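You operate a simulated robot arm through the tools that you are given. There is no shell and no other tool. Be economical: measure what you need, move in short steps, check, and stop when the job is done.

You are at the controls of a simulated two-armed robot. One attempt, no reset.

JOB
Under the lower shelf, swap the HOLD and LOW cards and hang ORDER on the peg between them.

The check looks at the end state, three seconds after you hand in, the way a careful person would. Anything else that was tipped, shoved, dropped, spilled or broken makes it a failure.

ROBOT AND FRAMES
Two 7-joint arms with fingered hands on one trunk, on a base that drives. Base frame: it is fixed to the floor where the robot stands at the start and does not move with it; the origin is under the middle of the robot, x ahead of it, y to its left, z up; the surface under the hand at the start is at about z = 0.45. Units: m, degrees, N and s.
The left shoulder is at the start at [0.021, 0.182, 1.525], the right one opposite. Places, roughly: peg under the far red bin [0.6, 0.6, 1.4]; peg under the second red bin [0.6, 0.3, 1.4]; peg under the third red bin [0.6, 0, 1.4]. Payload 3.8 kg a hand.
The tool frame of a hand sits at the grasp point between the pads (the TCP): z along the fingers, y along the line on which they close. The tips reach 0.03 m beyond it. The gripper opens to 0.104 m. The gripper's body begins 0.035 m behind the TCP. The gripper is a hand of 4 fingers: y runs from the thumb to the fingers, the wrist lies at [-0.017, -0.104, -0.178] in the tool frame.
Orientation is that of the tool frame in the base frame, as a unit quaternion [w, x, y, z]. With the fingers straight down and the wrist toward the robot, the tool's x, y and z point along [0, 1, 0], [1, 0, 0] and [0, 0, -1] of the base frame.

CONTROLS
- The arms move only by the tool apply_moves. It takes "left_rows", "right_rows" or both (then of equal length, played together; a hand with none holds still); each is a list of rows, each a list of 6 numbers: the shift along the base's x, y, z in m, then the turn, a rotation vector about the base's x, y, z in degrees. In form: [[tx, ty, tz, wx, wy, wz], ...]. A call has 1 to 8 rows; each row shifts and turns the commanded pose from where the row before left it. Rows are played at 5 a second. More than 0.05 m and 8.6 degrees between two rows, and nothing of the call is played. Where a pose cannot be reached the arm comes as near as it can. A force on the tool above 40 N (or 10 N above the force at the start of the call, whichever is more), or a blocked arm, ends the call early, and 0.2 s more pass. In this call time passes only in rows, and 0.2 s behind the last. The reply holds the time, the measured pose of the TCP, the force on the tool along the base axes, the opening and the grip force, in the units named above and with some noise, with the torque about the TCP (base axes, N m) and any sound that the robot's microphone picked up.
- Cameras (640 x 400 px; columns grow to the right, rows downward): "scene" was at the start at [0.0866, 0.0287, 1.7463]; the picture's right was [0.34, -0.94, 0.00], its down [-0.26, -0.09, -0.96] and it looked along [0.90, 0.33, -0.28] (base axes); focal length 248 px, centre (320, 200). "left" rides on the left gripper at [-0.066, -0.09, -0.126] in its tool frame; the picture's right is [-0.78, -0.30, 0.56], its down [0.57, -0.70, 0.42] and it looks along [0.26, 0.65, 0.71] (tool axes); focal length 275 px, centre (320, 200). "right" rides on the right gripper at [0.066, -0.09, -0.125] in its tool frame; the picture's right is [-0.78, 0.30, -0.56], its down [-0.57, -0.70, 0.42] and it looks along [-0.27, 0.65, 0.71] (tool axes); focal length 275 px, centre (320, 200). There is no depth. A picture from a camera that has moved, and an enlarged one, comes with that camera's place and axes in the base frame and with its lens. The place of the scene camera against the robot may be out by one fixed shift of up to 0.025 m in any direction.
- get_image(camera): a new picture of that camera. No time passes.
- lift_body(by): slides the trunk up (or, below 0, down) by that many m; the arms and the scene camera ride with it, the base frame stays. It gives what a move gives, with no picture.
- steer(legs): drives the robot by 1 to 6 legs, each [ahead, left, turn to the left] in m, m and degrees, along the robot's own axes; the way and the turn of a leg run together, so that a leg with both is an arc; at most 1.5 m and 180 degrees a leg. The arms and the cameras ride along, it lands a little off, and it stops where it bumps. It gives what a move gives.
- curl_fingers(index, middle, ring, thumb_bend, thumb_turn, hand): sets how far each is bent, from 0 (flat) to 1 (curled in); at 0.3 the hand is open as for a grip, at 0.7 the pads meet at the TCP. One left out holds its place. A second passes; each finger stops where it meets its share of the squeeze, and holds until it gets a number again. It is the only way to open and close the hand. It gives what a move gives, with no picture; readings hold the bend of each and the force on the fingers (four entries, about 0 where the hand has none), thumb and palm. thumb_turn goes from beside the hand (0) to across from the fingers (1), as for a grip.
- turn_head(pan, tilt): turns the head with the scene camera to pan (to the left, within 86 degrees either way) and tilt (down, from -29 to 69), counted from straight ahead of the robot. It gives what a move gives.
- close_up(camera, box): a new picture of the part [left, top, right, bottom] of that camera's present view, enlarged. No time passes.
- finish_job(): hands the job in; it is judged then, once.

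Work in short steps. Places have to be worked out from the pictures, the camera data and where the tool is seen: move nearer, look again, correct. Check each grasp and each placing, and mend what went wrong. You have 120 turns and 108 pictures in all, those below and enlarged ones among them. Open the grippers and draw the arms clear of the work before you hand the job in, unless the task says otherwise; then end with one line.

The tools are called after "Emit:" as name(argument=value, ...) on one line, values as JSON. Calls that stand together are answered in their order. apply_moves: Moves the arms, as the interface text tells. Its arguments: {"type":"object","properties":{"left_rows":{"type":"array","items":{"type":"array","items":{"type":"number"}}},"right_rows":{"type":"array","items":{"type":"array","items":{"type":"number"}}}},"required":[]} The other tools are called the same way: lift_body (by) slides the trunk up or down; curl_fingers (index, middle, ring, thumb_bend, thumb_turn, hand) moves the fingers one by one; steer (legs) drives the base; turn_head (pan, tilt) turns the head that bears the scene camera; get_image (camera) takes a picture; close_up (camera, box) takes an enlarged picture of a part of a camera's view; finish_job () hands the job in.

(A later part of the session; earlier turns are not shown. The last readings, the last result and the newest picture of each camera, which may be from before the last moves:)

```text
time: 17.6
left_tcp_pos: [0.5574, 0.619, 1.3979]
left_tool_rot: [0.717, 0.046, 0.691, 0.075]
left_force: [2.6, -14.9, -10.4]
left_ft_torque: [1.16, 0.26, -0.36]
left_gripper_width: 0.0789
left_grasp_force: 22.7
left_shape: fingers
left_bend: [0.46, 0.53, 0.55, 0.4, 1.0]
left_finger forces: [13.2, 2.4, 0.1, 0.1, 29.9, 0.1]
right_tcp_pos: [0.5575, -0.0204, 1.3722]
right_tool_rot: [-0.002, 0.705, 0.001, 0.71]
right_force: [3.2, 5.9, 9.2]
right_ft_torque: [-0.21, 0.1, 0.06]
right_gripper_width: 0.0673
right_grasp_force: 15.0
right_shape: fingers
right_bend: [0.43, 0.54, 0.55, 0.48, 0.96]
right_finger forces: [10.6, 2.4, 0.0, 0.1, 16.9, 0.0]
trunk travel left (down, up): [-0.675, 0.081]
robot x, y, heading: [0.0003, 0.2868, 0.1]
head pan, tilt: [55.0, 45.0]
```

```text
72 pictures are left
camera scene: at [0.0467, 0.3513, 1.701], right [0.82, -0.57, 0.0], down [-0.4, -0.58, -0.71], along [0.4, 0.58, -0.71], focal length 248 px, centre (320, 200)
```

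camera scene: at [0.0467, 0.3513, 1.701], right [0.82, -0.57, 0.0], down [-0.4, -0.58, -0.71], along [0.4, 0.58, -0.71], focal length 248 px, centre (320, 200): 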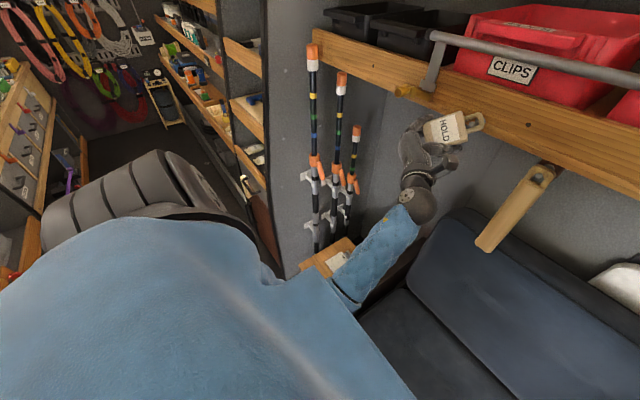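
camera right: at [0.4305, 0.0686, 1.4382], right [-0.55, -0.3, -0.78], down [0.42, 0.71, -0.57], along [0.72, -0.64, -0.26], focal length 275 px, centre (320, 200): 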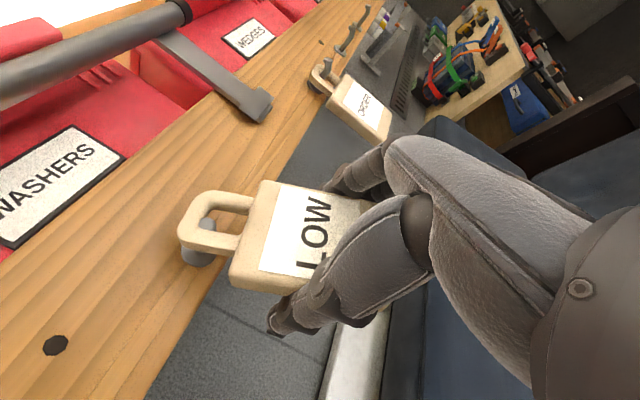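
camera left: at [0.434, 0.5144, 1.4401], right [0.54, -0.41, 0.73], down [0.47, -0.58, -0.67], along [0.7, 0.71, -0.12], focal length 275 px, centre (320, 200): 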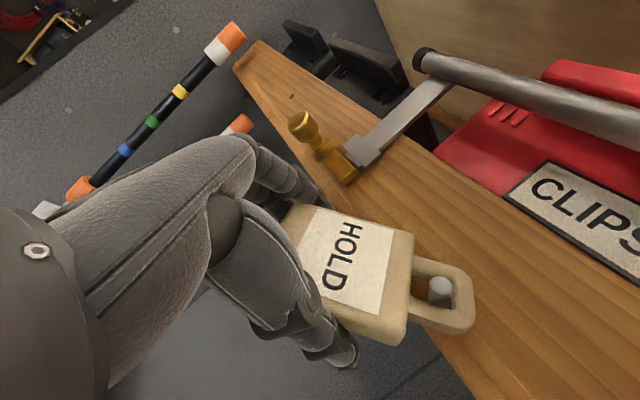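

The elbow is clear, so it is loop-on-peg contact: right is pushed up (sits too low), left is pushed down and to -y (hand too high and too far left). I relieve both in small steps.

Emit:
apply_moves(left_rows=[[0, -0.01, -0.006, -2.5, 0.5, -0.5], [0, -0.01, -0.007, -2.5, 0.5, -0.5], [0, -0.008, -0.006, -2.5, 0.5, -0.5]], right_rows=[[0, 0.0, 0.002, 0, 0, 0], [0, 0.001, 0.002, 0, 0, 0], [0, 0.001, 0.002, 0, 0, 0]])

Emit:
turn_head(pan=20, tilt=25)

Emit:
get_image(camera="scene")

Emit:
close_up(camera="left", box=[300, 120, 500, 280])

```text
time: 18.5
left_tcp_pos: [0.558, 0.6217, 1.3953]
left_tool_rot: [0.711, 0.06, 0.696, 0.081]
left_force: [4.9, -17.7, -3.9]
left_ft_torque: [0.95, 0.17, -0.22]
left_gripper_width: 0.0801
left_grasp_force: 20.5
left_shape: fingers
left_bend: [0.45, 0.54, 0.55, 0.4, 1.0]
left_finger forces: [13.5, 0.7, 0.0, 0.0, 26.6, 0.1]
right_tcp_pos: [0.5552, -0.0191, 1.3756]
right_tool_rot: [-0.003, 0.707, 0.0, 0.707]
right_force: [0.6, -0.1, -0.9]
right_ft_torque: [-0.01, 0.04, -0.03]
right_gripper_width: 0.0671
right_grasp_force: 14.9
right_shape: fingers
right_bend: [0.43, 0.54, 0.55, 0.48, 0.97]
right_finger forces: [11.6, 2.7, 0.0, 0.0, 14.6, 0.0]
trunk travel left (down, up): [-0.675, 0.081]
robot x, y, heading: [0.0004, 0.2878, 0.3]
head pan, tilt: [55.0, 45.0]
stopped in row 3 (left hand): the arm was blocked; the commanded pose is now the measured one
```

```text
time: 19.5
left_tcp_pos: [0.5581, 0.6224, 1.3948]
left_tool_rot: [0.711, 0.058, 0.696, 0.082]
left_force: [6.0, -20.7, -2.6]
left_ft_torque: [0.98, 0.21, -0.3]
left_gripper_width: 0.0803
left_grasp_force: 21.6
left_shape: fingers
left_bend: [0.45, 0.55, 0.55, 0.39, 1.0]
left_finger forces: [14.1, 0.5, 0.0, 0.0, 28.2, 0.0]
right_tcp_pos: [0.5574, -0.0211, 1.3759]
right_tool_rot: [-0.003, 0.707, 0.0, 0.708]
right_force: [-0.8, 3.7, -0.7]
right_ft_torque: [-0.28, -0.05, 0.12]
right_gripper_width: 0.0672
right_grasp_force: 16.1
right_shape: fingers
right_bend: [0.43, 0.53, 0.55, 0.48, 0.97]
right_finger forces: [10.3, 3.4, 0.0, 0.1, 17.7, 0.0]
trunk travel left (down, up): [-0.675, 0.081]
robot x, y, heading: [0.0019, 0.292, 0.0]
head pan, tilt: [20.0, 25.0]
```

```text
71 pictures are left
camera scene: at [0.0869, 0.3134, 1.7315], right [0.35, -0.94, 0.0], down [-0.4, -0.14, -0.91], along [0.85, 0.31, -0.42], focal length 248 px, centre (320, 200)
```

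scene: 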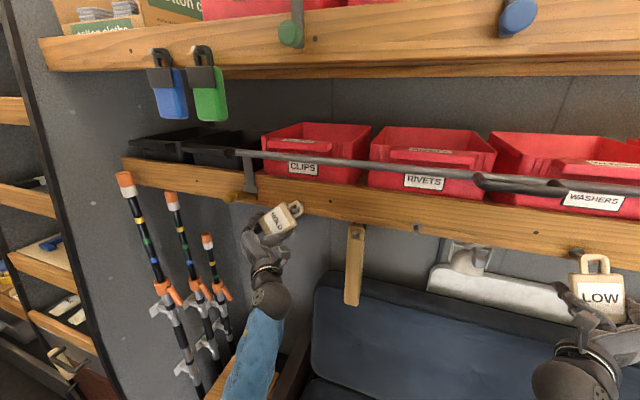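

```text
2.50 times, centred on (400, 200) of left
camera zoom: at [0.4348, 0.5173, 1.4373], right [0.55, -0.43, 0.72], down [0.46, -0.56, -0.69], along [0.69, 0.71, -0.12], focal length 688 px, centre (120, 200)
```

zoom: 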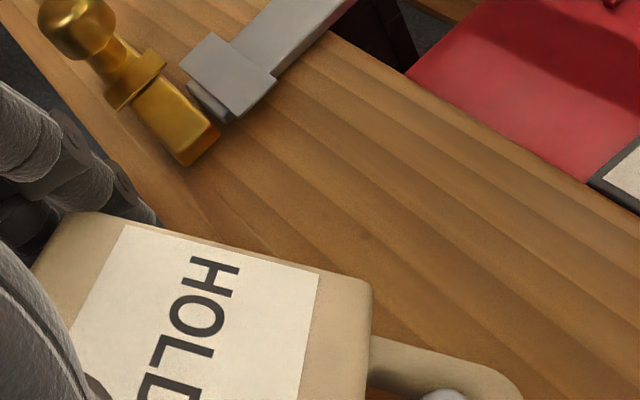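

The left arm isn't following commands though the sensed hand force is the wrong sign for that; something may be pressing on the arm itself. I look straight down along the left arm.

Emit:
turn_head(pan=35, tilt=65)

Emit:
get_image(camera="scene")

```text
time: 20.6
left_tcp_pos: [0.5575, 0.6221, 1.3935]
left_tool_rot: [0.711, 0.058, 0.696, 0.082]
left_force: [6.5, -21.2, -2.9]
left_ft_torque: [0.98, 0.15, -0.28]
left_gripper_width: 0.08
left_grasp_force: 21.4
left_shape: fingers
left_bend: [0.45, 0.55, 0.55, 0.39, 1.0]
left_finger forces: [14.1, 0.6, 0.0, 0.1, 27.9, 0.0]
right_tcp_pos: [0.5565, -0.0208, 1.3753]
right_tool_rot: [-0.004, 0.706, 0.0, 0.708]
right_force: [-0.7, 3.0, -0.5]
right_ft_torque: [-0.23, -0.02, 0.11]
right_gripper_width: 0.0671
right_grasp_force: 16.0
right_shape: fingers
right_bend: [0.43, 0.53, 0.55, 0.48, 0.97]
right_finger forces: [10.3, 3.4, 0.1, 0.0, 17.7, 0.1]
trunk travel left (down, up): [-0.675, 0.081]
robot x, y, heading: [-0.0049, 0.2909, 0.3]
head pan, tilt: [35.0, 65.0]
```

```text
69 pictures are left
camera scene: at [0.0501, 0.3167, 1.676], right [0.58, -0.82, 0.0], down [-0.74, -0.52, -0.42], along [0.34, 0.25, -0.91], focal length 248 px, centre (320, 200)
```

scene: 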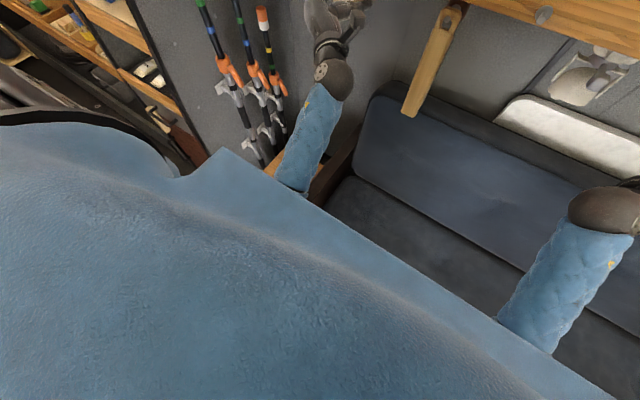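

The right card is nearly force-free. I pull it fully clear first, so I can then use the base to relieve the left side.

Emit:
apply_moves(right_rows=[[-0.01, 0.002, 0.001, 0, 0, 0], [-0.012, 0, 0, 0, 0, 0], [-0.015, 0, 0, 0, 0, 0]])

Emit:
turn_head(pan=0, tilt=25)

Emit:
get_image(camera="scene")

Emit:
get_image(camera="right")

```text
time: 21.4
left_tcp_pos: [0.5573, 0.6219, 1.3946]
left_tool_rot: [0.71, 0.057, 0.697, 0.085]
left_force: [6.9, -17.8, -3.1]
left_ft_torque: [0.89, 0.17, -0.24]
left_gripper_width: 0.0799
left_grasp_force: 19.5
left_shape: fingers
left_bend: [0.45, 0.55, 0.55, 0.39, 1.0]
left_finger forces: [13.9, 0.8, 0.0, 0.0, 25.9, 0.1]
right_tcp_pos: [0.5227, -0.0322, 1.3892]
right_tool_rot: [0.017, 0.699, 0.01, 0.715]
right_force: [-0.3, -0.2, -0.8]
right_ft_torque: [-0.01, -0.01, 0.01]
right_gripper_width: 0.0672
right_grasp_force: 14.1
right_shape: fingers
right_bend: [0.43, 0.54, 0.55, 0.48, 0.97]
right_finger forces: [11.7, 2.7, 0.1, 0.1, 14.4, 0.0]
trunk travel left (down, up): [-0.675, 0.081]
robot x, y, heading: [-0.0027, 0.2921, 0.3]
head pan, tilt: [35.0, 65.0]
```

```text
time: 22.4
left_tcp_pos: [0.5577, 0.6226, 1.3938]
left_tool_rot: [0.711, 0.058, 0.696, 0.081]
left_force: [6.8, -20.0, -2.7]
left_ft_torque: [0.95, 0.18, -0.3]
left_gripper_width: 0.0799
left_grasp_force: 21.2
left_shape: fingers
left_bend: [0.45, 0.55, 0.55, 0.39, 1.0]
left_finger forces: [14.0, 0.5, 0.0, 0.1, 27.2, 0.0]
right_tcp_pos: [0.5236, -0.0295, 1.3854]
right_tool_rot: [0.015, 0.701, 0.014, 0.713]
right_force: [-0.3, 0.6, -0.7]
right_ft_torque: [0.03, 0.02, -0.02]
right_gripper_width: 0.0672
right_grasp_force: 14.6
right_shape: fingers
right_bend: [0.43, 0.54, 0.55, 0.48, 0.97]
right_finger forces: [11.7, 2.7, 0.0, 0.1, 14.4, 0.0]
trunk travel left (down, up): [-0.675, 0.081]
robot x, y, heading: [-0.0031, 0.2869, -0.2]
head pan, tilt: [0.0, 25.0]
```

```text
68 pictures are left
camera scene: at [0.0926, 0.2814, 1.7314], right [0.0, -1.0, 0.0], down [-0.42, 0.0, -0.91], along [0.91, 0.01, -0.42], focal length 248 px, centre (320, 200)
```

scene: 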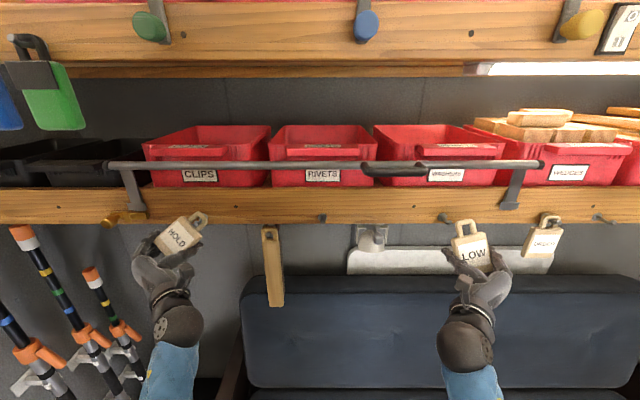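

```text
67 pictures are left
camera right: at [0.3963, 0.0628, 1.4463], right [-0.54, -0.33, -0.77], down [0.44, 0.68, -0.59], along [0.72, -0.66, -0.23], focal length 275 px, centre (320, 200)
```

right: 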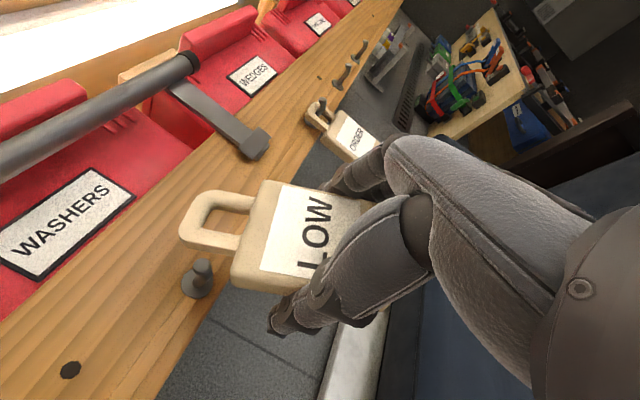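

LOW is free. Retracting the arms near the body deflects them outward, so I'll use the base instead: sidestep right to unload HOLD's loop.

Emit:
steer(legs=[[0, -0.035, 0]])

Emit:
close_up(camera="scene", box=[100, 195, 260, 295])

Emit:
get_image(camera="left")

```text
time: 23.3
left_tcp_pos: [0.5516, 0.5977, 1.3912]
left_tool_rot: [0.71, 0.051, 0.697, 0.084]
left_force: [-4.9, 9.5, -6.8]
left_ft_torque: [-0.19, 0.02, 0.15]
left_gripper_width: 0.0784
left_grasp_force: 20.3
left_shape: fingers
left_bend: [0.37, 0.51, 0.55, 0.45, 0.98]
left_finger forces: [16.4, 9.5, 0.0, 0.1, 14.3, 0.1]
right_tcp_pos: [0.5204, -0.056, 1.3855]
right_tool_rot: [0.015, 0.702, 0.017, 0.712]
right_force: [-0.2, -0.7, -0.3]
right_ft_torque: [0.0, -0.01, 0.06]
right_gripper_width: 0.0673
right_grasp_force: 13.7
right_shape: fingers
right_bend: [0.43, 0.54, 0.55, 0.48, 0.97]
right_finger forces: [11.7, 2.6, 0.0, 0.1, 14.3, 0.0]
trunk travel left (down, up): [-0.675, 0.081]
robot x, y, heading: [-0.0018, 0.2543, 0.5]
head pan, tilt: [0.0, 25.0]
```

```text
4.00 times, centred on (180, 245) of scene
camera zoom: at [0.0887, 0.2539, 1.7316], right [0.01, -1.0, 0.0], down [-0.42, 0.0, -0.91], along [0.91, 0.01, -0.42], focal length 992 px, centre (880, 20)
```

zoom: 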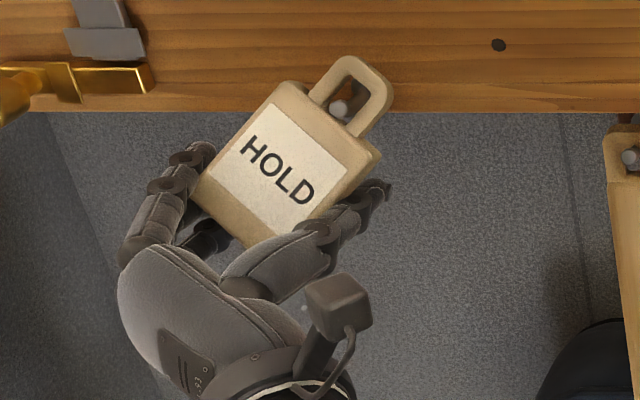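

```text
65 pictures are left
camera left: at [0.4306, 0.4924, 1.4362], right [0.56, -0.41, 0.72], down [0.47, -0.56, -0.69], along [0.69, 0.72, -0.12], focal length 275 px, centre (320, 200)
```

left: 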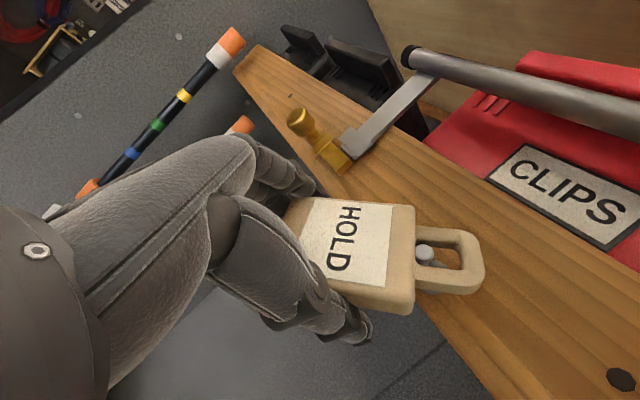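

The loop has crossed to slightly the other side (peg at the loop's lower-left). A small trunk drop and back-off with a tiny left step should slide it off.

Emit:
lift_body(by=-0.006)

Emit:
steer(legs=[[-0.06, 0.004, 0]])

Emit:
get_image(camera="left")

Emit:
get_image(camera="scene")

```text
time: 23.7
left_tcp_pos: [0.5454, 0.656, 1.4124]
left_tool_rot: [0.696, 0.109, 0.686, 0.181]
left_force: [-0.7, 0.4, -1.6]
left_ft_torque: [0.03, -0.01, -0.06]
left_gripper_width: 0.0759
left_grasp_force: 14.6
left_shape: fingers
left_bend: [0.4, 0.53, 0.55, 0.45, 0.97]
left_finger forces: [13.1, 2.5, 0.0, 0.0, 14.1, 0.0]
right_tcp_pos: [0.5171, -0.1079, 1.4041]
right_tool_rot: [0.122, 0.694, 0.101, 0.702]
right_force: [-0.9, -0.2, -0.4]
right_ft_torque: [0.0, 0.0, -0.01]
right_gripper_width: 0.0673
right_grasp_force: 14.2
right_shape: fingers
right_bend: [0.43, 0.54, 0.55, 0.48, 0.97]
right_finger forces: [11.6, 2.6, 0.0, 0.0, 14.6, 0.0]
trunk travel left (down, up): [-0.67, 0.086]
robot x, y, heading: [-0.0047, 0.2561, 0.4]
head pan, tilt: [0.0, 25.0]
stopped: the arm was blocked; the commanded pose is now the measured one
```

```text
time: 24.7
left_tcp_pos: [0.4842, 0.6576, 1.4118]
left_tool_rot: [0.696, 0.11, 0.686, 0.179]
left_force: [-0.8, 0.8, -0.2]
left_ft_torque: [0.01, 0.0, -0.03]
left_gripper_width: 0.0763
left_grasp_force: 15.2
left_shape: fingers
left_bend: [0.4, 0.53, 0.55, 0.45, 0.97]
left_finger forces: [13.1, 2.5, 0.0, 0.0, 14.1, 0.1]
right_tcp_pos: [0.4543, -0.1046, 1.4036]
right_tool_rot: [0.121, 0.695, 0.101, 0.702]
right_force: [-0.4, -0.2, 0.1]
right_ft_torque: [-0.01, 0.02, -0.02]
right_gripper_width: 0.0671
right_grasp_force: 14.3
right_shape: fingers
right_bend: [0.43, 0.54, 0.55, 0.48, 0.97]
right_finger forces: [11.6, 2.7, 0.0, 0.0, 14.3, 0.0]
trunk travel left (down, up): [-0.67, 0.086]
robot x, y, heading: [-0.0605, 0.2548, 0.4]
head pan, tilt: [0.0, 25.0]
```

```text
64 pictures are left
camera left: at [0.3686, 0.5376, 1.4318], right [0.59, -0.53, 0.61], down [0.49, -0.37, -0.79], along [0.64, 0.76, 0.04], focal length 275 px, centre (320, 200)
```

left: 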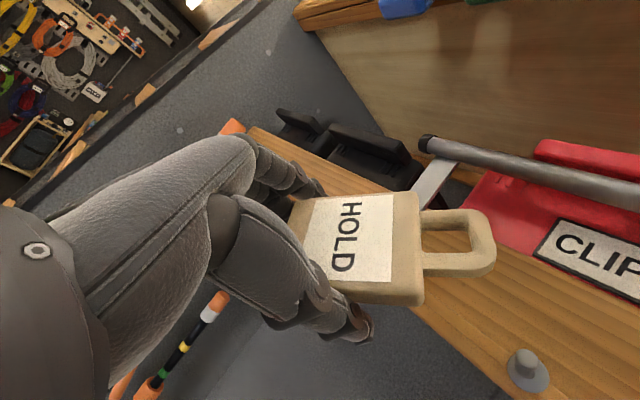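

```text
63 pictures are left
camera scene: at [0.0274, 0.2567, 1.7269], right [0.01, -1.0, 0.0], down [-0.42, 0.0, -0.91], along [0.91, 0.0, -0.42], focal length 248 px, centre (320, 200)
```

scene: 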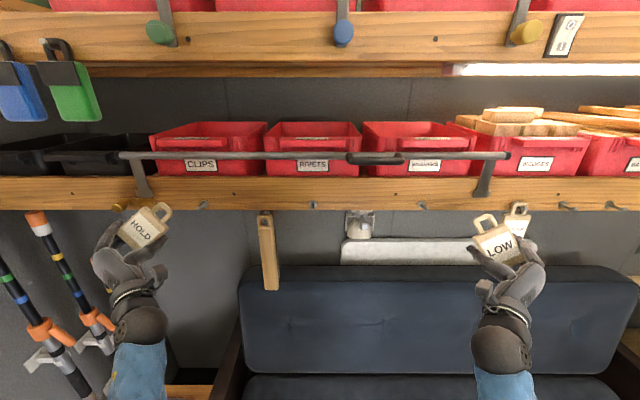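

Both cards are in hand and clear. I back off and raise the trunk to give the elbows room.

Emit:
steer(legs=[[-0.06, 0, 0]])

Emit:
lift_body(by=0.08)

Emit:
get_image(camera="scene")

```text
time: 25.7
left_tcp_pos: [0.4261, 0.6572, 1.4119]
left_tool_rot: [0.696, 0.111, 0.687, 0.179]
left_force: [-0.2, 0.1, -0.2]
left_ft_torque: [0.0, 0.03, -0.01]
left_gripper_width: 0.076
left_grasp_force: 14.6
left_shape: fingers
left_bend: [0.4, 0.53, 0.55, 0.45, 0.97]
left_finger forces: [13.1, 2.4, 0.1, 0.0, 14.0, 0.0]
right_tcp_pos: [0.3968, -0.1054, 1.4035]
right_tool_rot: [0.122, 0.696, 0.1, 0.701]
right_force: [-1.4, -0.5, -0.5]
right_ft_torque: [0.01, 0.0, 0.0]
right_gripper_width: 0.0673
right_grasp_force: 14.7
right_shape: fingers
right_bend: [0.43, 0.54, 0.55, 0.48, 0.97]
right_finger forces: [11.7, 2.7, 0.0, 0.0, 14.5, 0.0]
trunk travel left (down, up): [-0.67, 0.086]
robot x, y, heading: [-0.1234, 0.2619, 0.1]
head pan, tilt: [0.0, 25.0]
```

```text
time: 26.3
left_tcp_pos: [0.4171, 0.6943, 1.4676]
left_tool_rot: [0.682, 0.147, 0.673, 0.245]
left_force: [-0.1, -0.4, -0.7]
left_ft_torque: [-0.01, 0.01, 0.03]
left_gripper_width: 0.0757
left_grasp_force: 14.4
left_shape: fingers
left_bend: [0.4, 0.54, 0.55, 0.45, 0.97]
left_finger forces: [12.9, 2.4, 0.0, 0.1, 14.0, 0.1]
right_tcp_pos: [0.3906, -0.1409, 1.4561]
right_tool_rot: [0.198, 0.682, 0.159, 0.686]
right_force: [0.1, 0.2, -0.3]
right_ft_torque: [0.04, -0.02, 0.01]
right_gripper_width: 0.0671
right_grasp_force: 14.0
right_shape: fingers
right_bend: [0.43, 0.54, 0.55, 0.48, 0.97]
right_finger forces: [11.5, 2.7, 0.0, 0.0, 14.5, 0.1]
trunk travel left (down, up): [-0.7, 0.056]
robot x, y, heading: [-0.1213, 0.2571, 0.2]
head pan, tilt: [0.0, 25.0]
stopped: the arm was blocked; the commanded pose is now the measured one
```

```text
62 pictures are left
camera scene: at [-0.0335, 0.256, 1.7574], right [0.0, -1.0, 0.0], down [-0.42, 0.0, -0.91], along [0.91, 0.0, -0.42], focal length 248 px, centre (320, 200)
```

scene: 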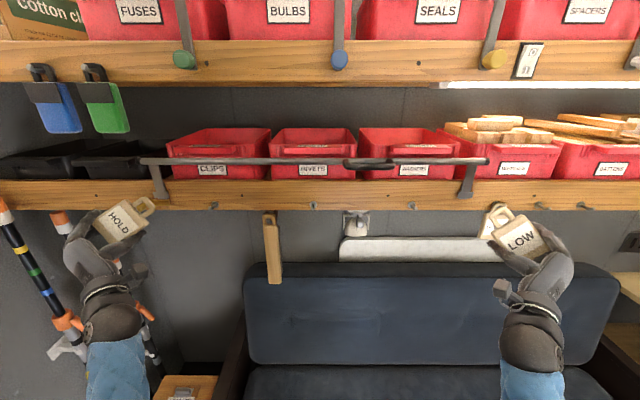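

The arms' elbows squeeze against the body when the hands are too close in. I extend both hands forward and level them again.

Emit:
apply_moves(left_rows=[[0.025, -0.01, -0.008, -6.44, 0.1, -1.6], [0.025, -0.01, -0.008, -6.44, 0.1, -1.6], [0.025, -0.01, -0.008, -6.44, 0.1, -1.6], [0.02, -0.01, -0.008, -6.44, 0.1, -1.6], [0.01, -0.01, -0.008, -6.44, 0.1, -1.6]], right_rows=[[0.025, 0.01, -0.008, 6.0, 0, 1.6], [0.025, 0.01, -0.008, 6.0, 0, 1.6], [0.025, 0.01, -0.008, 6.0, 0, 1.6], [0.025, 0.01, -0.008, 6.0, 0, 1.6], [0.02, 0.01, -0.008, 6.0, 0, 1.6]])

Emit:
get_image(camera="scene")

```text
time: 27.0
left_tcp_pos: [0.4663, 0.711, 1.4641]
left_tool_rot: [0.692, 0.098, 0.691, 0.187]
left_force: [0.5, -0.7, 0.3]
left_ft_torque: [0.01, 0.0, -0.01]
left_gripper_width: 0.0757
left_grasp_force: 14.6
left_shape: fingers
left_bend: [0.4, 0.54, 0.55, 0.45, 0.97]
left_finger forces: [13.0, 2.4, 0.1, 0.1, 13.8, 0.1]
right_tcp_pos: [0.4399, -0.1624, 1.4578]
right_tool_rot: [0.169, 0.69, 0.136, 0.69]
right_force: [0.3, 0.3, 0.7]
right_ft_torque: [0.01, 0.01, -0.01]
right_gripper_width: 0.067
right_grasp_force: 14.2
right_shape: fingers
right_bend: [0.43, 0.54, 0.55, 0.48, 0.97]
right_finger forces: [11.5, 2.6, 0.0, 0.0, 14.4, 0.0]
trunk travel left (down, up): [-0.7, 0.056]
robot x, y, heading: [-0.1259, 0.2542, 0.0]
head pan, tilt: [0.0, 25.0]
stopped in row 3 (right hand): the arm was blocked; the commanded pose is now the measured one
```

```text
61 pictures are left
camera scene: at [-0.0306, 0.2561, 1.7566], right [0.0, -1.0, 0.0], down [-0.42, 0.0, -0.91], along [0.91, 0.0, -0.42], focal length 248 px, centre (320, 200)
```

scene: 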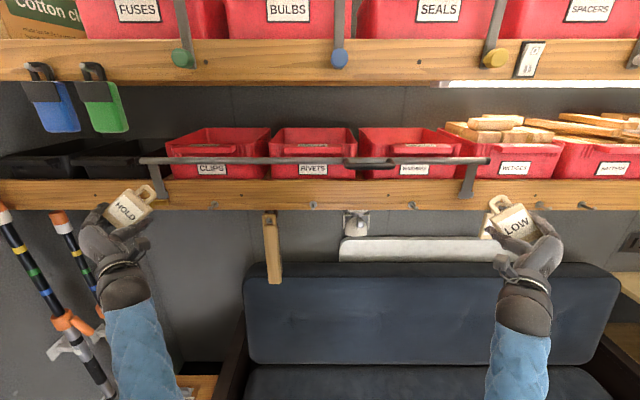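

They still deflect outward, but forward motion works. I extend forward only, no inward command.

Emit:
apply_moves(left_rows=[[0.02, 0, 0, 0, 0, 0], [0.02, 0, 0, 0, 0, 0], [0.02, 0, 0, 0, 0, 0], [0.02, 0, 0, 0, 0, 0]], right_rows=[[0.02, 0, 0, 0, 0, 0], [0.02, 0, 0, 0, 0, 0], [0.02, 0, 0, 0, 0, 0], [0.02, 0, 0, 0, 0, 0]])

```text
time: 28.0
left_tcp_pos: [0.541, 0.7098, 1.4671]
left_tool_rot: [0.691, 0.096, 0.691, 0.187]
left_force: [-8.9, 0.5, -2.9]
left_ft_torque: [-0.08, 0.24, 0.42]
left_gripper_width: 0.0759
left_grasp_force: 18.3
left_shape: fingers
left_bend: [0.4, 0.54, 0.54, 0.45, 0.97]
left_finger forces: [12.6, 2.5, 8.6, 0.0, 13.7, 0.0]
right_tcp_pos: [0.5164, -0.163, 1.461]
right_tool_rot: [0.168, 0.69, 0.135, 0.691]
right_force: [0.8, -0.3, -0.1]
right_ft_torque: [0.04, -0.01, 0.01]
right_gripper_width: 0.0672
right_grasp_force: 13.8
right_shape: fingers
right_bend: [0.43, 0.54, 0.55, 0.48, 0.97]
right_finger forces: [11.5, 2.5, 0.0, 0.0, 14.2, 0.0]
trunk travel left (down, up): [-0.7, 0.056]
robot x, y, heading: [-0.1211, 0.2604, 0.0]
head pan, tilt: [0.0, 25.0]
```

The left ring finger touched something (probably the brass clamp near y≈0.74). I back off with the base and look.

Emit:
steer(legs=[[-0.06, 0, 0]])

Emit:
get_image(camera="scene")

Emit:
get_image(camera="left")

```text
time: 29.0
left_tcp_pos: [0.4848, 0.709, 1.4656]
left_tool_rot: [0.691, 0.099, 0.691, 0.187]
left_force: [-0.3, -1.1, -0.8]
left_ft_torque: [-0.02, 0.01, 0.02]
left_gripper_width: 0.0755
left_grasp_force: 14.7
left_shape: fingers
left_bend: [0.4, 0.54, 0.55, 0.45, 0.97]
left_finger forces: [12.7, 2.5, 0.1, 0.0, 13.8, 0.1]
right_tcp_pos: [0.4616, -0.1639, 1.4586]
right_tool_rot: [0.169, 0.691, 0.136, 0.69]
right_force: [0.5, 1.0, -0.7]
right_ft_torque: [0.0, 0.0, -0.03]
right_gripper_width: 0.0671
right_grasp_force: 13.6
right_shape: fingers
right_bend: [0.43, 0.54, 0.55, 0.48, 0.97]
right_finger forces: [11.5, 2.5, 0.0, 0.0, 14.2, 0.0]
trunk travel left (down, up): [-0.7, 0.056]
robot x, y, heading: [-0.1829, 0.2571, 0.3]
head pan, tilt: [0.0, 25.0]
```

```text
60 pictures are left
camera scene: at [-0.0902, 0.2558, 1.7564], right [0.01, -1.0, 0.0], down [-0.42, 0.0, -0.91], along [0.91, 0.0, -0.42], focal length 248 px, centre (320, 200)
```

scene: 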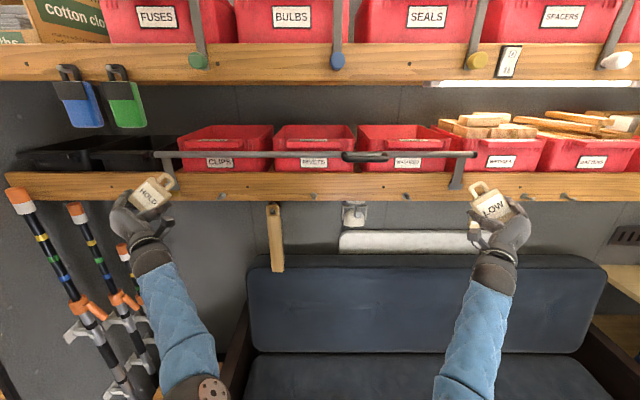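

```text
59 pictures are left
camera left: at [0.374, 0.5862, 1.4862], right [0.61, -0.51, 0.61], down [0.49, -0.36, -0.79], along [0.62, 0.78, 0.03], focal length 275 px, centre (320, 200)
```

left: 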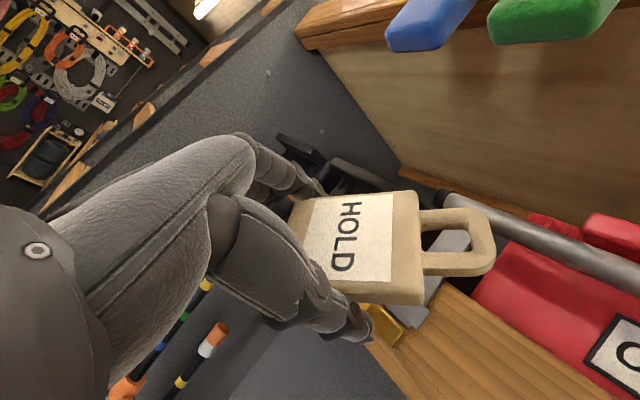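

Only a light touch; the clamp still sits in place. Arms are now properly extended, so I level both hands here away from the shelf.

Emit:
apply_moves(left_rows=[[0, -0.01, -0.01, -5.9, 0, -1.8], [0, -0.01, -0.01, -5.9, 0, -1.8], [0, -0.01, -0.01, -5.9, 0, -1.8], [0, -0.01, -0.01, -5.9, 0, -1.8]], right_rows=[[0, 0.01, -0.01, 6.2, 0, 0.7], [0, 0.01, -0.01, 6.2, 0, 0.7], [0, 0.01, -0.01, 6.2, 0, 0.7], [0, 0.01, -0.01, 6.2, 0, 0.7]])

Emit:
get_image(camera="scene")

Emit:
get_image(camera="right")

```text
time: 30.2
left_tcp_pos: [0.4833, 0.6737, 1.4313]
left_tool_rot: [0.71, -0.005, 0.705, 0.001]
left_force: [0.1, -0.4, 0.3]
left_ft_torque: [-0.01, 0.02, 0.0]
left_gripper_width: 0.0754
left_grasp_force: 14.3
left_shape: fingers
left_bend: [0.4, 0.54, 0.55, 0.45, 0.97]
left_finger forces: [12.9, 2.8, 0.0, 0.1, 13.6, 0.1]
right_tcp_pos: [0.4629, -0.1499, 1.4804]
right_tool_rot: [0.022, 0.673, -0.002, 0.739]
right_force: [1.0, 0.7, 0.6]
right_ft_torque: [0.06, 0.0, 0.04]
right_gripper_width: 0.0671
right_grasp_force: 13.7
right_shape: fingers
right_bend: [0.43, 0.54, 0.55, 0.48, 0.97]
right_finger forces: [11.7, 2.7, 0.0, 0.1, 14.1, 0.0]
trunk travel left (down, up): [-0.7, 0.056]
robot x, y, heading: [-0.182, 0.2592, 0.3]
head pan, tilt: [0.0, 25.0]
stopped in row 4 (right hand): the arm was blocked; the commanded pose is now the measured one
```

```text
58 pictures are left
camera scene: at [-0.0932, 0.2553, 1.7567], right [0.01, -1.0, 0.0], down [-0.42, 0.0, -0.91], along [0.91, 0.0, -0.42], focal length 248 px, centre (320, 200)
```

scene: 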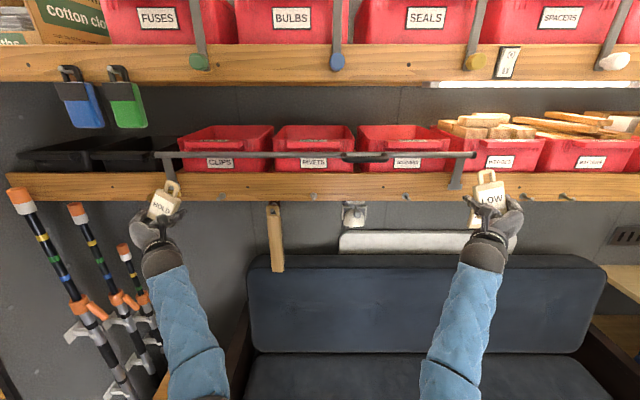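

```text
57 pictures are left
camera right: at [0.334, -0.0536, 1.5322], right [-0.49, -0.3, -0.82], down [0.5, 0.67, -0.55], along [0.71, -0.68, -0.18], focal length 275 px, centre (320, 200)
```

right: 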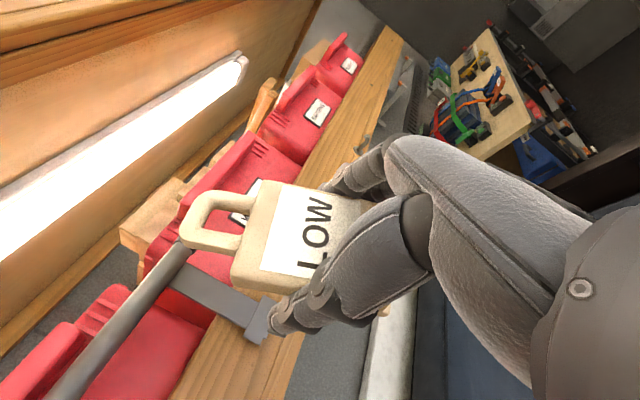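

Left is level. Right is pitched up a little and too high; I correct it.

Emit:
apply_moves(right_rows=[[0.01, 0.0, -0.012, 0.4, 1.3, 0.5], [0.01, 0, -0.012, 0.4, 1.3, 0.5], [0, 0, -0.012, 0.4, 1.3, 0.5], [0, 0, -0.012, 0.4, 1.3, 0.5]])

Emit:
close_up(camera="scene", box=[120, 160, 220, 222])

Emit:
close_up(camera="scene", box=[440, 150, 540, 212])

```text
time: 31.2
left_tcp_pos: [0.4836, 0.6739, 1.43]
left_tool_rot: [0.709, -0.005, 0.705, 0.001]
left_force: [-0.1, -0.3, 0.2]
left_ft_torque: [-0.02, 0.01, 0.0]
left_gripper_width: 0.0754
left_grasp_force: 13.9
left_shape: fingers
left_bend: [0.4, 0.54, 0.55, 0.45, 0.97]
left_finger forces: [12.9, 2.7, 0.0, 0.0, 13.6, 0.0]
right_tcp_pos: [0.4833, -0.1521, 1.4372]
right_tool_rot: [0.002, 0.704, -0.001, 0.71]
right_force: [-0.5, 0.3, 0.0]
right_ft_torque: [0.01, 0.0, -0.01]
right_gripper_width: 0.0674
right_grasp_force: 14.1
right_shape: fingers
right_bend: [0.43, 0.54, 0.55, 0.48, 0.97]
right_finger forces: [11.6, 2.6, 0.0, 0.0, 14.2, 0.1]
trunk travel left (down, up): [-0.7, 0.056]
robot x, y, heading: [-0.1828, 0.2587, 0.2]
head pan, tilt: [0.0, 25.0]
```

```text
6.40 times, centred on (170, 191) of scene
camera zoom: at [-0.0918, 0.2557, 1.7566], right [0.01, -1.0, 0.0], down [-0.42, 0.0, -0.91], along [0.91, 0.0, -0.42], focal length 1587 px, centre (1280, 258)
```

zoom: 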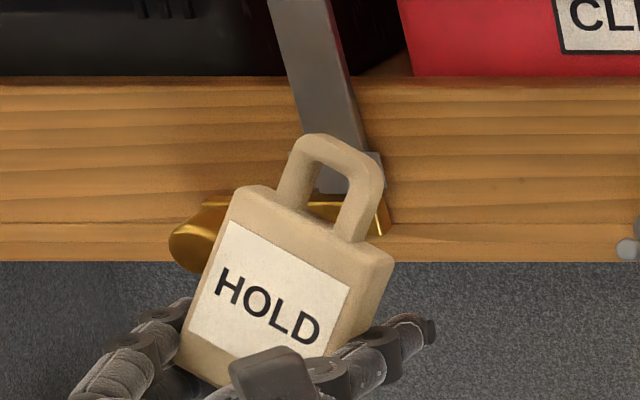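

```text
6.40 times, centred on (490, 181) of scene
camera zoom: at [-0.0918, 0.2557, 1.7566], right [0.01, -1.0, 0.0], down [-0.42, 0.0, -0.91], along [0.91, 0.0, -0.42], focal length 1587 px, centre (-768, 322)
```

zoom: 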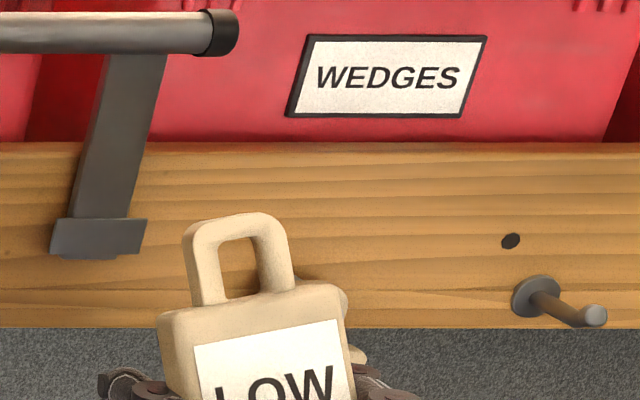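

Both hands level. HOLD is rolled ~20° in the left hand; I roll that hand back and bring both hands inward a bit before driving right toward the LOW peg.

Emit:
apply_moves(left_rows=[[0, -0.015, -0.01, -6, 0, 0], [0, -0.015, -0.01, -6, 0, 0], [0, -0.015, -0.01, -6, 0, 0]], right_rows=[[0, 0.015, -0.01, 2.6, 0, 0], [0, 0.015, -0.01, 2.6, 0, 0], [0, 0.015, -0.01, 2.6, 0, 0]])

Emit:
steer(legs=[[0, -0.6, 0]])

Emit:
get_image(camera="scene")

Emit:
get_image(camera="left")

```text
time: 32.2
left_tcp_pos: [0.4853, 0.6492, 1.4281]
left_tool_rot: [0.716, -0.118, 0.681, -0.097]
left_force: [-0.2, -0.3, -0.1]
left_ft_torque: [0.0, 0.02, 0.0]
left_gripper_width: 0.0756
left_grasp_force: 14.0
left_shape: fingers
left_bend: [0.4, 0.54, 0.55, 0.45, 0.97]
left_finger forces: [13.0, 2.7, 0.1, 0.1, 13.6, 0.1]
right_tcp_pos: [0.4888, -0.1227, 1.4501]
right_tool_rot: [-0.036, 0.678, -0.05, 0.733]
right_force: [-0.8, -0.2, -0.1]
right_ft_torque: [-0.01, 0.01, -0.02]
right_gripper_width: 0.067
right_grasp_force: 14.3
right_shape: fingers
right_bend: [0.43, 0.54, 0.55, 0.48, 0.97]
right_finger forces: [11.5, 2.7, 0.0, 0.0, 14.3, 0.0]
trunk travel left (down, up): [-0.7, 0.056]
robot x, y, heading: [-0.1795, 0.2599, 0.3]
head pan, tilt: [0.0, 25.0]
stopped in row 3 (left hand): the arm was blocked; the commanded pose is now the measured one
```

```text
time: 35.5
left_tcp_pos: [0.4903, 0.0453, 1.427]
left_tool_rot: [0.714, -0.113, 0.683, -0.101]
left_force: [-0.2, 0.8, 0.2]
left_ft_torque: [-0.01, 0.02, 0.0]
left_gripper_width: 0.0755
left_grasp_force: 15.0
left_shape: fingers
left_bend: [0.4, 0.54, 0.55, 0.45, 0.97]
left_finger forces: [13.0, 2.7, 0.0, 0.1, 13.4, 0.1]
right_tcp_pos: [0.484, -0.7276, 1.4482]
right_tool_rot: [-0.032, 0.678, -0.053, 0.732]
right_force: [0.0, 0.1, -1.0]
right_ft_torque: [0.01, 0.02, 0.0]
right_gripper_width: 0.0671
right_grasp_force: 14.4
right_shape: fingers
right_bend: [0.43, 0.54, 0.55, 0.48, 0.97]
right_finger forces: [11.7, 2.7, 0.0, 0.0, 14.2, 0.0]
trunk travel left (down, up): [-0.7, 0.056]
robot x, y, heading: [-0.1865, -0.3383, -0.4]
head pan, tilt: [0.0, 25.0]
```

```text
54 pictures are left
camera scene: at [-0.0921, -0.3415, 1.7566], right [-0.01, -1.0, 0.0], down [-0.42, 0.0, -0.91], along [0.91, -0.01, -0.42], focal length 248 px, centre (320, 200)
```

scene: 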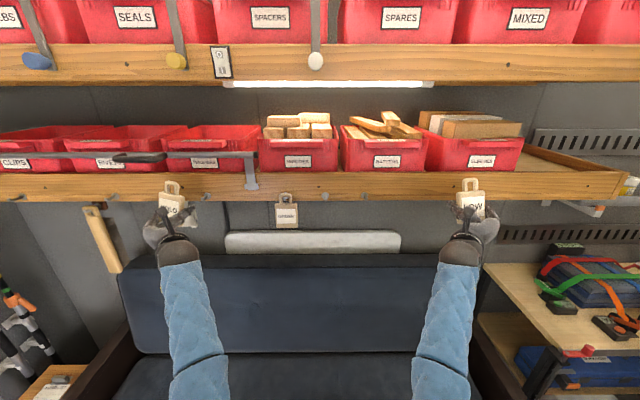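

```text
53 pictures are left
camera left: at [0.3625, -0.024, 1.5097], right [0.52, -0.04, 0.85], down [0.46, -0.83, -0.32], along [0.72, 0.56, -0.42], focal length 275 px, centre (320, 200)
```

left: 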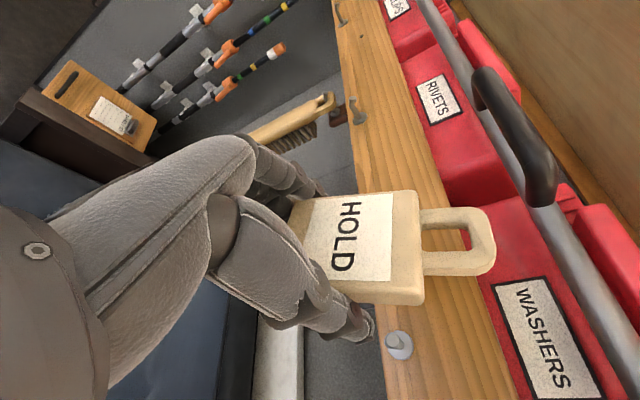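

LOW's peg shows at about y≈0.003, z≈1.432 from the left camera; hole sits about (-0.013, +0.078) from the TCP. I lower the trunk to bring the hole to peg height.

Emit:
lift_body(by=-0.065)

Emit:
apply_moves(left_rows=[[0.01, -0.009, -0.003, 0, 0, 0], [0.01, -0.009, -0.003, 0, 0, 0], [0.01, -0.009, -0.003, 0, 0, 0]])

Emit:
get_image(camera="left")

Emit:
close_up(camera="scene", box=[130, 150, 230, 212])

```text
time: 36.6
left_tcp_pos: [0.4882, 0.0557, 1.3653]
left_tool_rot: [0.717, -0.114, 0.681, -0.092]
left_force: [-0.5, -0.3, -0.4]
left_ft_torque: [-0.01, 0.0, -0.03]
left_gripper_width: 0.0757
left_grasp_force: 14.6
left_shape: fingers
left_bend: [0.4, 0.54, 0.55, 0.45, 0.97]
left_finger forces: [13.0, 2.7, 0.0, 0.0, 13.5, 0.0]
right_tcp_pos: [0.4819, -0.738, 1.3876]
right_tool_rot: [-0.021, 0.677, -0.054, 0.734]
right_force: [0.2, -0.1, -0.4]
right_ft_torque: [-0.01, 0.03, 0.0]
right_gripper_width: 0.0673
right_grasp_force: 14.7
right_shape: fingers
right_bend: [0.43, 0.54, 0.55, 0.48, 0.97]
right_finger forces: [11.6, 2.6, 0.1, 0.0, 14.0, 0.0]
trunk travel left (down, up): [-0.635, 0.121]
robot x, y, heading: [-0.1813, -0.3352, -0.7]
head pan, tilt: [0.0, 25.0]
```

```text
time: 37.4
left_tcp_pos: [0.5187, 0.0165, 1.3499]
left_tool_rot: [0.714, -0.115, 0.683, -0.101]
left_force: [-0.1, -0.7, -0.1]
left_ft_torque: [0.0, 0.04, 0.05]
left_gripper_width: 0.0753
left_grasp_force: 14.3
left_shape: fingers
left_bend: [0.4, 0.54, 0.55, 0.45, 0.97]
left_finger forces: [13.1, 2.7, 0.0, 0.1, 13.3, 0.1]
right_tcp_pos: [0.483, -0.7377, 1.3879]
right_tool_rot: [-0.022, 0.677, -0.053, 0.733]
right_force: [0.5, 0.2, -0.6]
right_ft_torque: [-0.01, -0.05, 0.02]
right_gripper_width: 0.0671
right_grasp_force: 14.2
right_shape: fingers
right_bend: [0.43, 0.54, 0.55, 0.48, 0.97]
right_finger forces: [11.5, 2.6, 0.0, 0.0, 14.1, 0.1]
trunk travel left (down, up): [-0.635, 0.121]
robot x, y, heading: [-0.1858, -0.3368, -0.5]
head pan, tilt: [0.0, 25.0]
```

```text
52 pictures are left
camera left: at [0.3922, -0.0521, 1.4341], right [0.52, -0.03, 0.85], down [0.46, -0.83, -0.32], along [0.72, 0.56, -0.42], focal length 275 px, centre (320, 200)
```

left: 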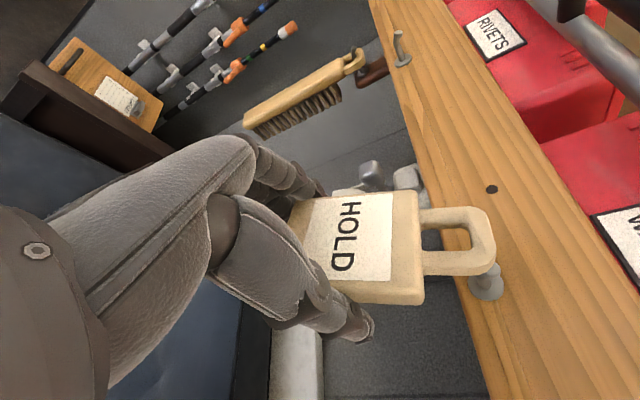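

```text
6.40 times, centred on (180, 181) of scene
camera zoom: at [-0.0907, -0.3419, 1.6916], right [-0.01, -1.0, 0.0], down [-0.42, 0.0, -0.91], along [0.91, -0.01, -0.42], focal length 1587 px, centre (1216, 322)
```

zoom: 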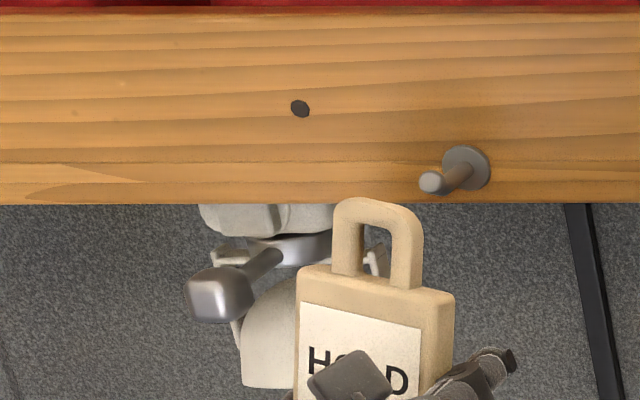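

Nearly lined up. A close-up of loop vs peg in the left camera for a finer correction.

Emit:
close_up(camera="left", box=[400, 180, 540, 320])

```text
2.86 times, centred on (470, 250) of left
camera zoom: at [0.3922, -0.0521, 1.4341], right [0.52, -0.03, 0.85], down [0.46, -0.83, -0.32], along [0.72, 0.56, -0.42], focal length 786 px, centre (-109, 57)
```

zoom: 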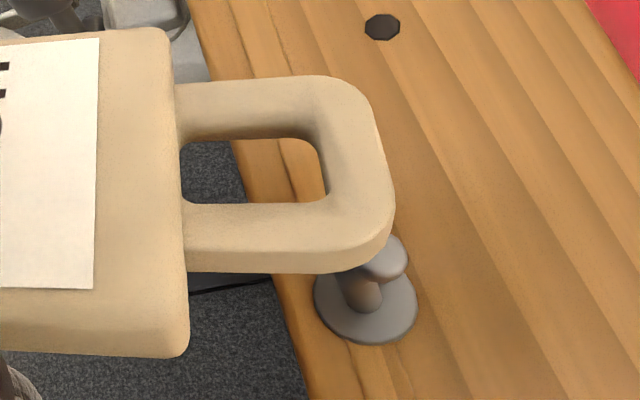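

Peg tip ≈ (y 0.006, z 1.439) versus hole ≈ (0.002, 1.425). I correct and advance to just short of the peg tip.

Emit:
apply_moves(left_rows=[[0.012, 0.002, 0.006, 0, 0, 0], [0.012, 0.002, 0.006, 0, 0, 0], [0.012, 0, 0.001, 0, 0, 0]])

Emit:
close_up(camera="left", box=[400, 160, 540, 300])

Emit:
close_up(camera="scene", box=[150, 150, 230, 200])

```text
time: 38.2
left_tcp_pos: [0.5559, 0.0216, 1.3631]
left_tool_rot: [0.714, -0.115, 0.683, -0.1]
left_force: [-0.2, -0.2, -0.9]
left_ft_torque: [0.01, -0.01, 0.01]
left_gripper_width: 0.0756
left_grasp_force: 14.4
left_shape: fingers
left_bend: [0.4, 0.54, 0.55, 0.45, 0.97]
left_finger forces: [12.9, 2.6, 0.1, 0.1, 13.4, 0.1]
right_tcp_pos: [0.4828, -0.7363, 1.3894]
right_tool_rot: [-0.021, 0.676, -0.052, 0.734]
right_force: [-0.7, 1.3, 0.1]
right_ft_torque: [0.02, 0.01, 0.0]
right_gripper_width: 0.067
right_grasp_force: 14.0
right_shape: fingers
right_bend: [0.43, 0.54, 0.55, 0.48, 0.97]
right_finger forces: [11.6, 2.6, 0.1, 0.0, 14.1, 0.0]
trunk travel left (down, up): [-0.635, 0.121]
robot x, y, heading: [-0.1811, -0.3388, -0.4]
head pan, tilt: [0.0, 25.0]
```

```text
2.86 times, centred on (470, 230) of left
camera zoom: at [0.4287, -0.0466, 1.4474], right [0.52, -0.04, 0.85], down [0.46, -0.83, -0.32], along [0.72, 0.56, -0.42], focal length 786 px, centre (-109, 114)
```

zoom: 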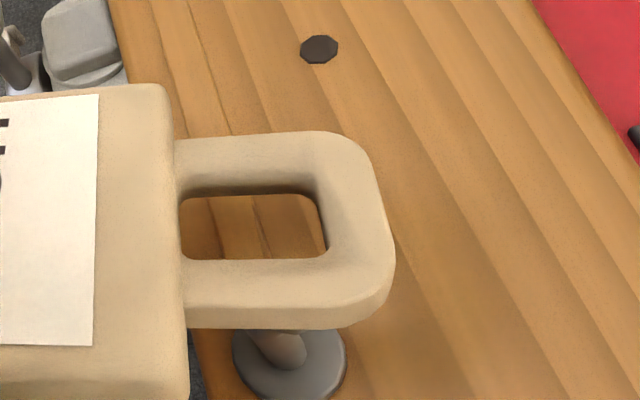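

```text
8.00 times, centred on (190, 175) of scene
camera zoom: at [-0.0907, -0.3414, 1.6916], right [-0.01, -1.0, 0.0], down [-0.42, 0.0, -0.91], along [0.91, -0.01, -0.42], focal length 1984 px, centre (1360, 400)
```

zoom: 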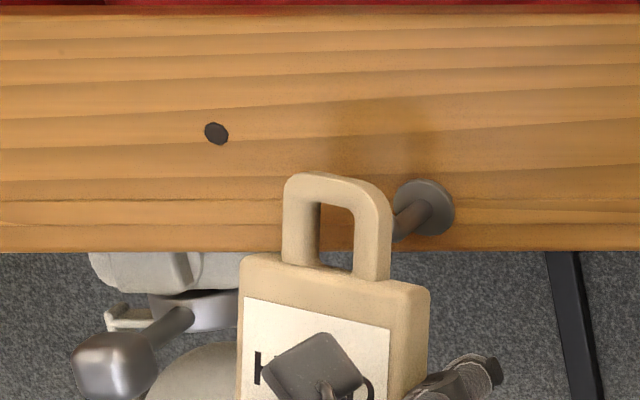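

Scene and left views differ slightly on the residual; I advance closer where depth ambiguity shrinks, and re-check.

Emit:
apply_moves(left_rows=[[0.007, 0.001, -0.002, 0, 0, 0], [0.007, 0.001, -0.002, 0, 0, 0]])

Emit:
close_up(camera="left", box=[400, 160, 540, 300])

Emit:
close_up(camera="scene", box=[150, 150, 230, 200])

```text
time: 38.8
left_tcp_pos: [0.5691, 0.0249, 1.3599]
left_tool_rot: [0.714, -0.113, 0.683, -0.101]
left_force: [-1.4, 0.4, 0.1]
left_ft_torque: [-0.04, -0.02, -0.01]
left_gripper_width: 0.0686
left_grasp_force: 10.4
left_shape: fingers
left_bend: [0.41, 0.55, 0.55, 0.48, 0.97]
left_finger forces: [10.1, 0.7, 0.0, 0.1, 9.9, 0.0]
right_tcp_pos: [0.4834, -0.7372, 1.3882]
right_tool_rot: [-0.021, 0.676, -0.053, 0.734]
right_force: [1.0, -0.2, -0.5]
right_ft_torque: [0.0, -0.03, 0.02]
right_gripper_width: 0.0673
right_grasp_force: 13.8
right_shape: fingers
right_bend: [0.43, 0.54, 0.55, 0.48, 0.97]
right_finger forces: [11.6, 2.6, 0.1, 0.0, 14.0, 0.0]
trunk travel left (down, up): [-0.635, 0.121]
robot x, y, heading: [-0.1836, -0.3386, -0.7]
head pan, tilt: [0.0, 25.0]
```

```text
2.86 times, centred on (470, 230) of left
camera zoom: at [0.4422, -0.0444, 1.444], right [0.52, -0.04, 0.85], down [0.46, -0.83, -0.32], along [0.72, 0.56, -0.42], focal length 786 px, centre (-109, 114)
```

zoom: 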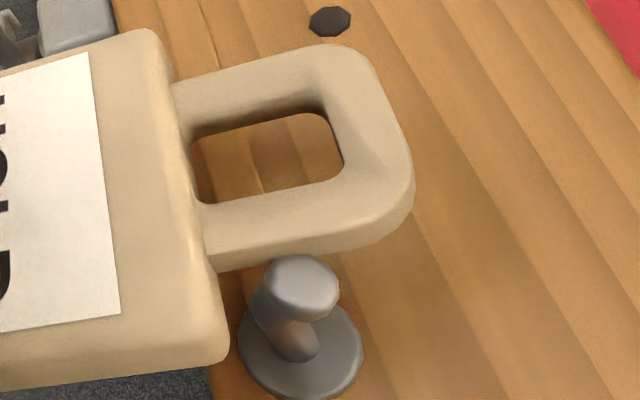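

```text
8.00 times, centred on (190, 175) of scene
camera zoom: at [-0.0906, -0.3413, 1.6916], right [-0.01, -1.0, 0.0], down [-0.42, 0.0, -0.91], along [0.91, -0.01, -0.42], focal length 1984 px, centre (1360, 400)
```

zoom: 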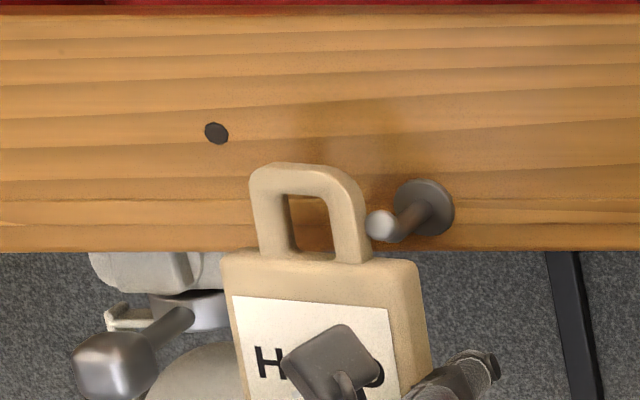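

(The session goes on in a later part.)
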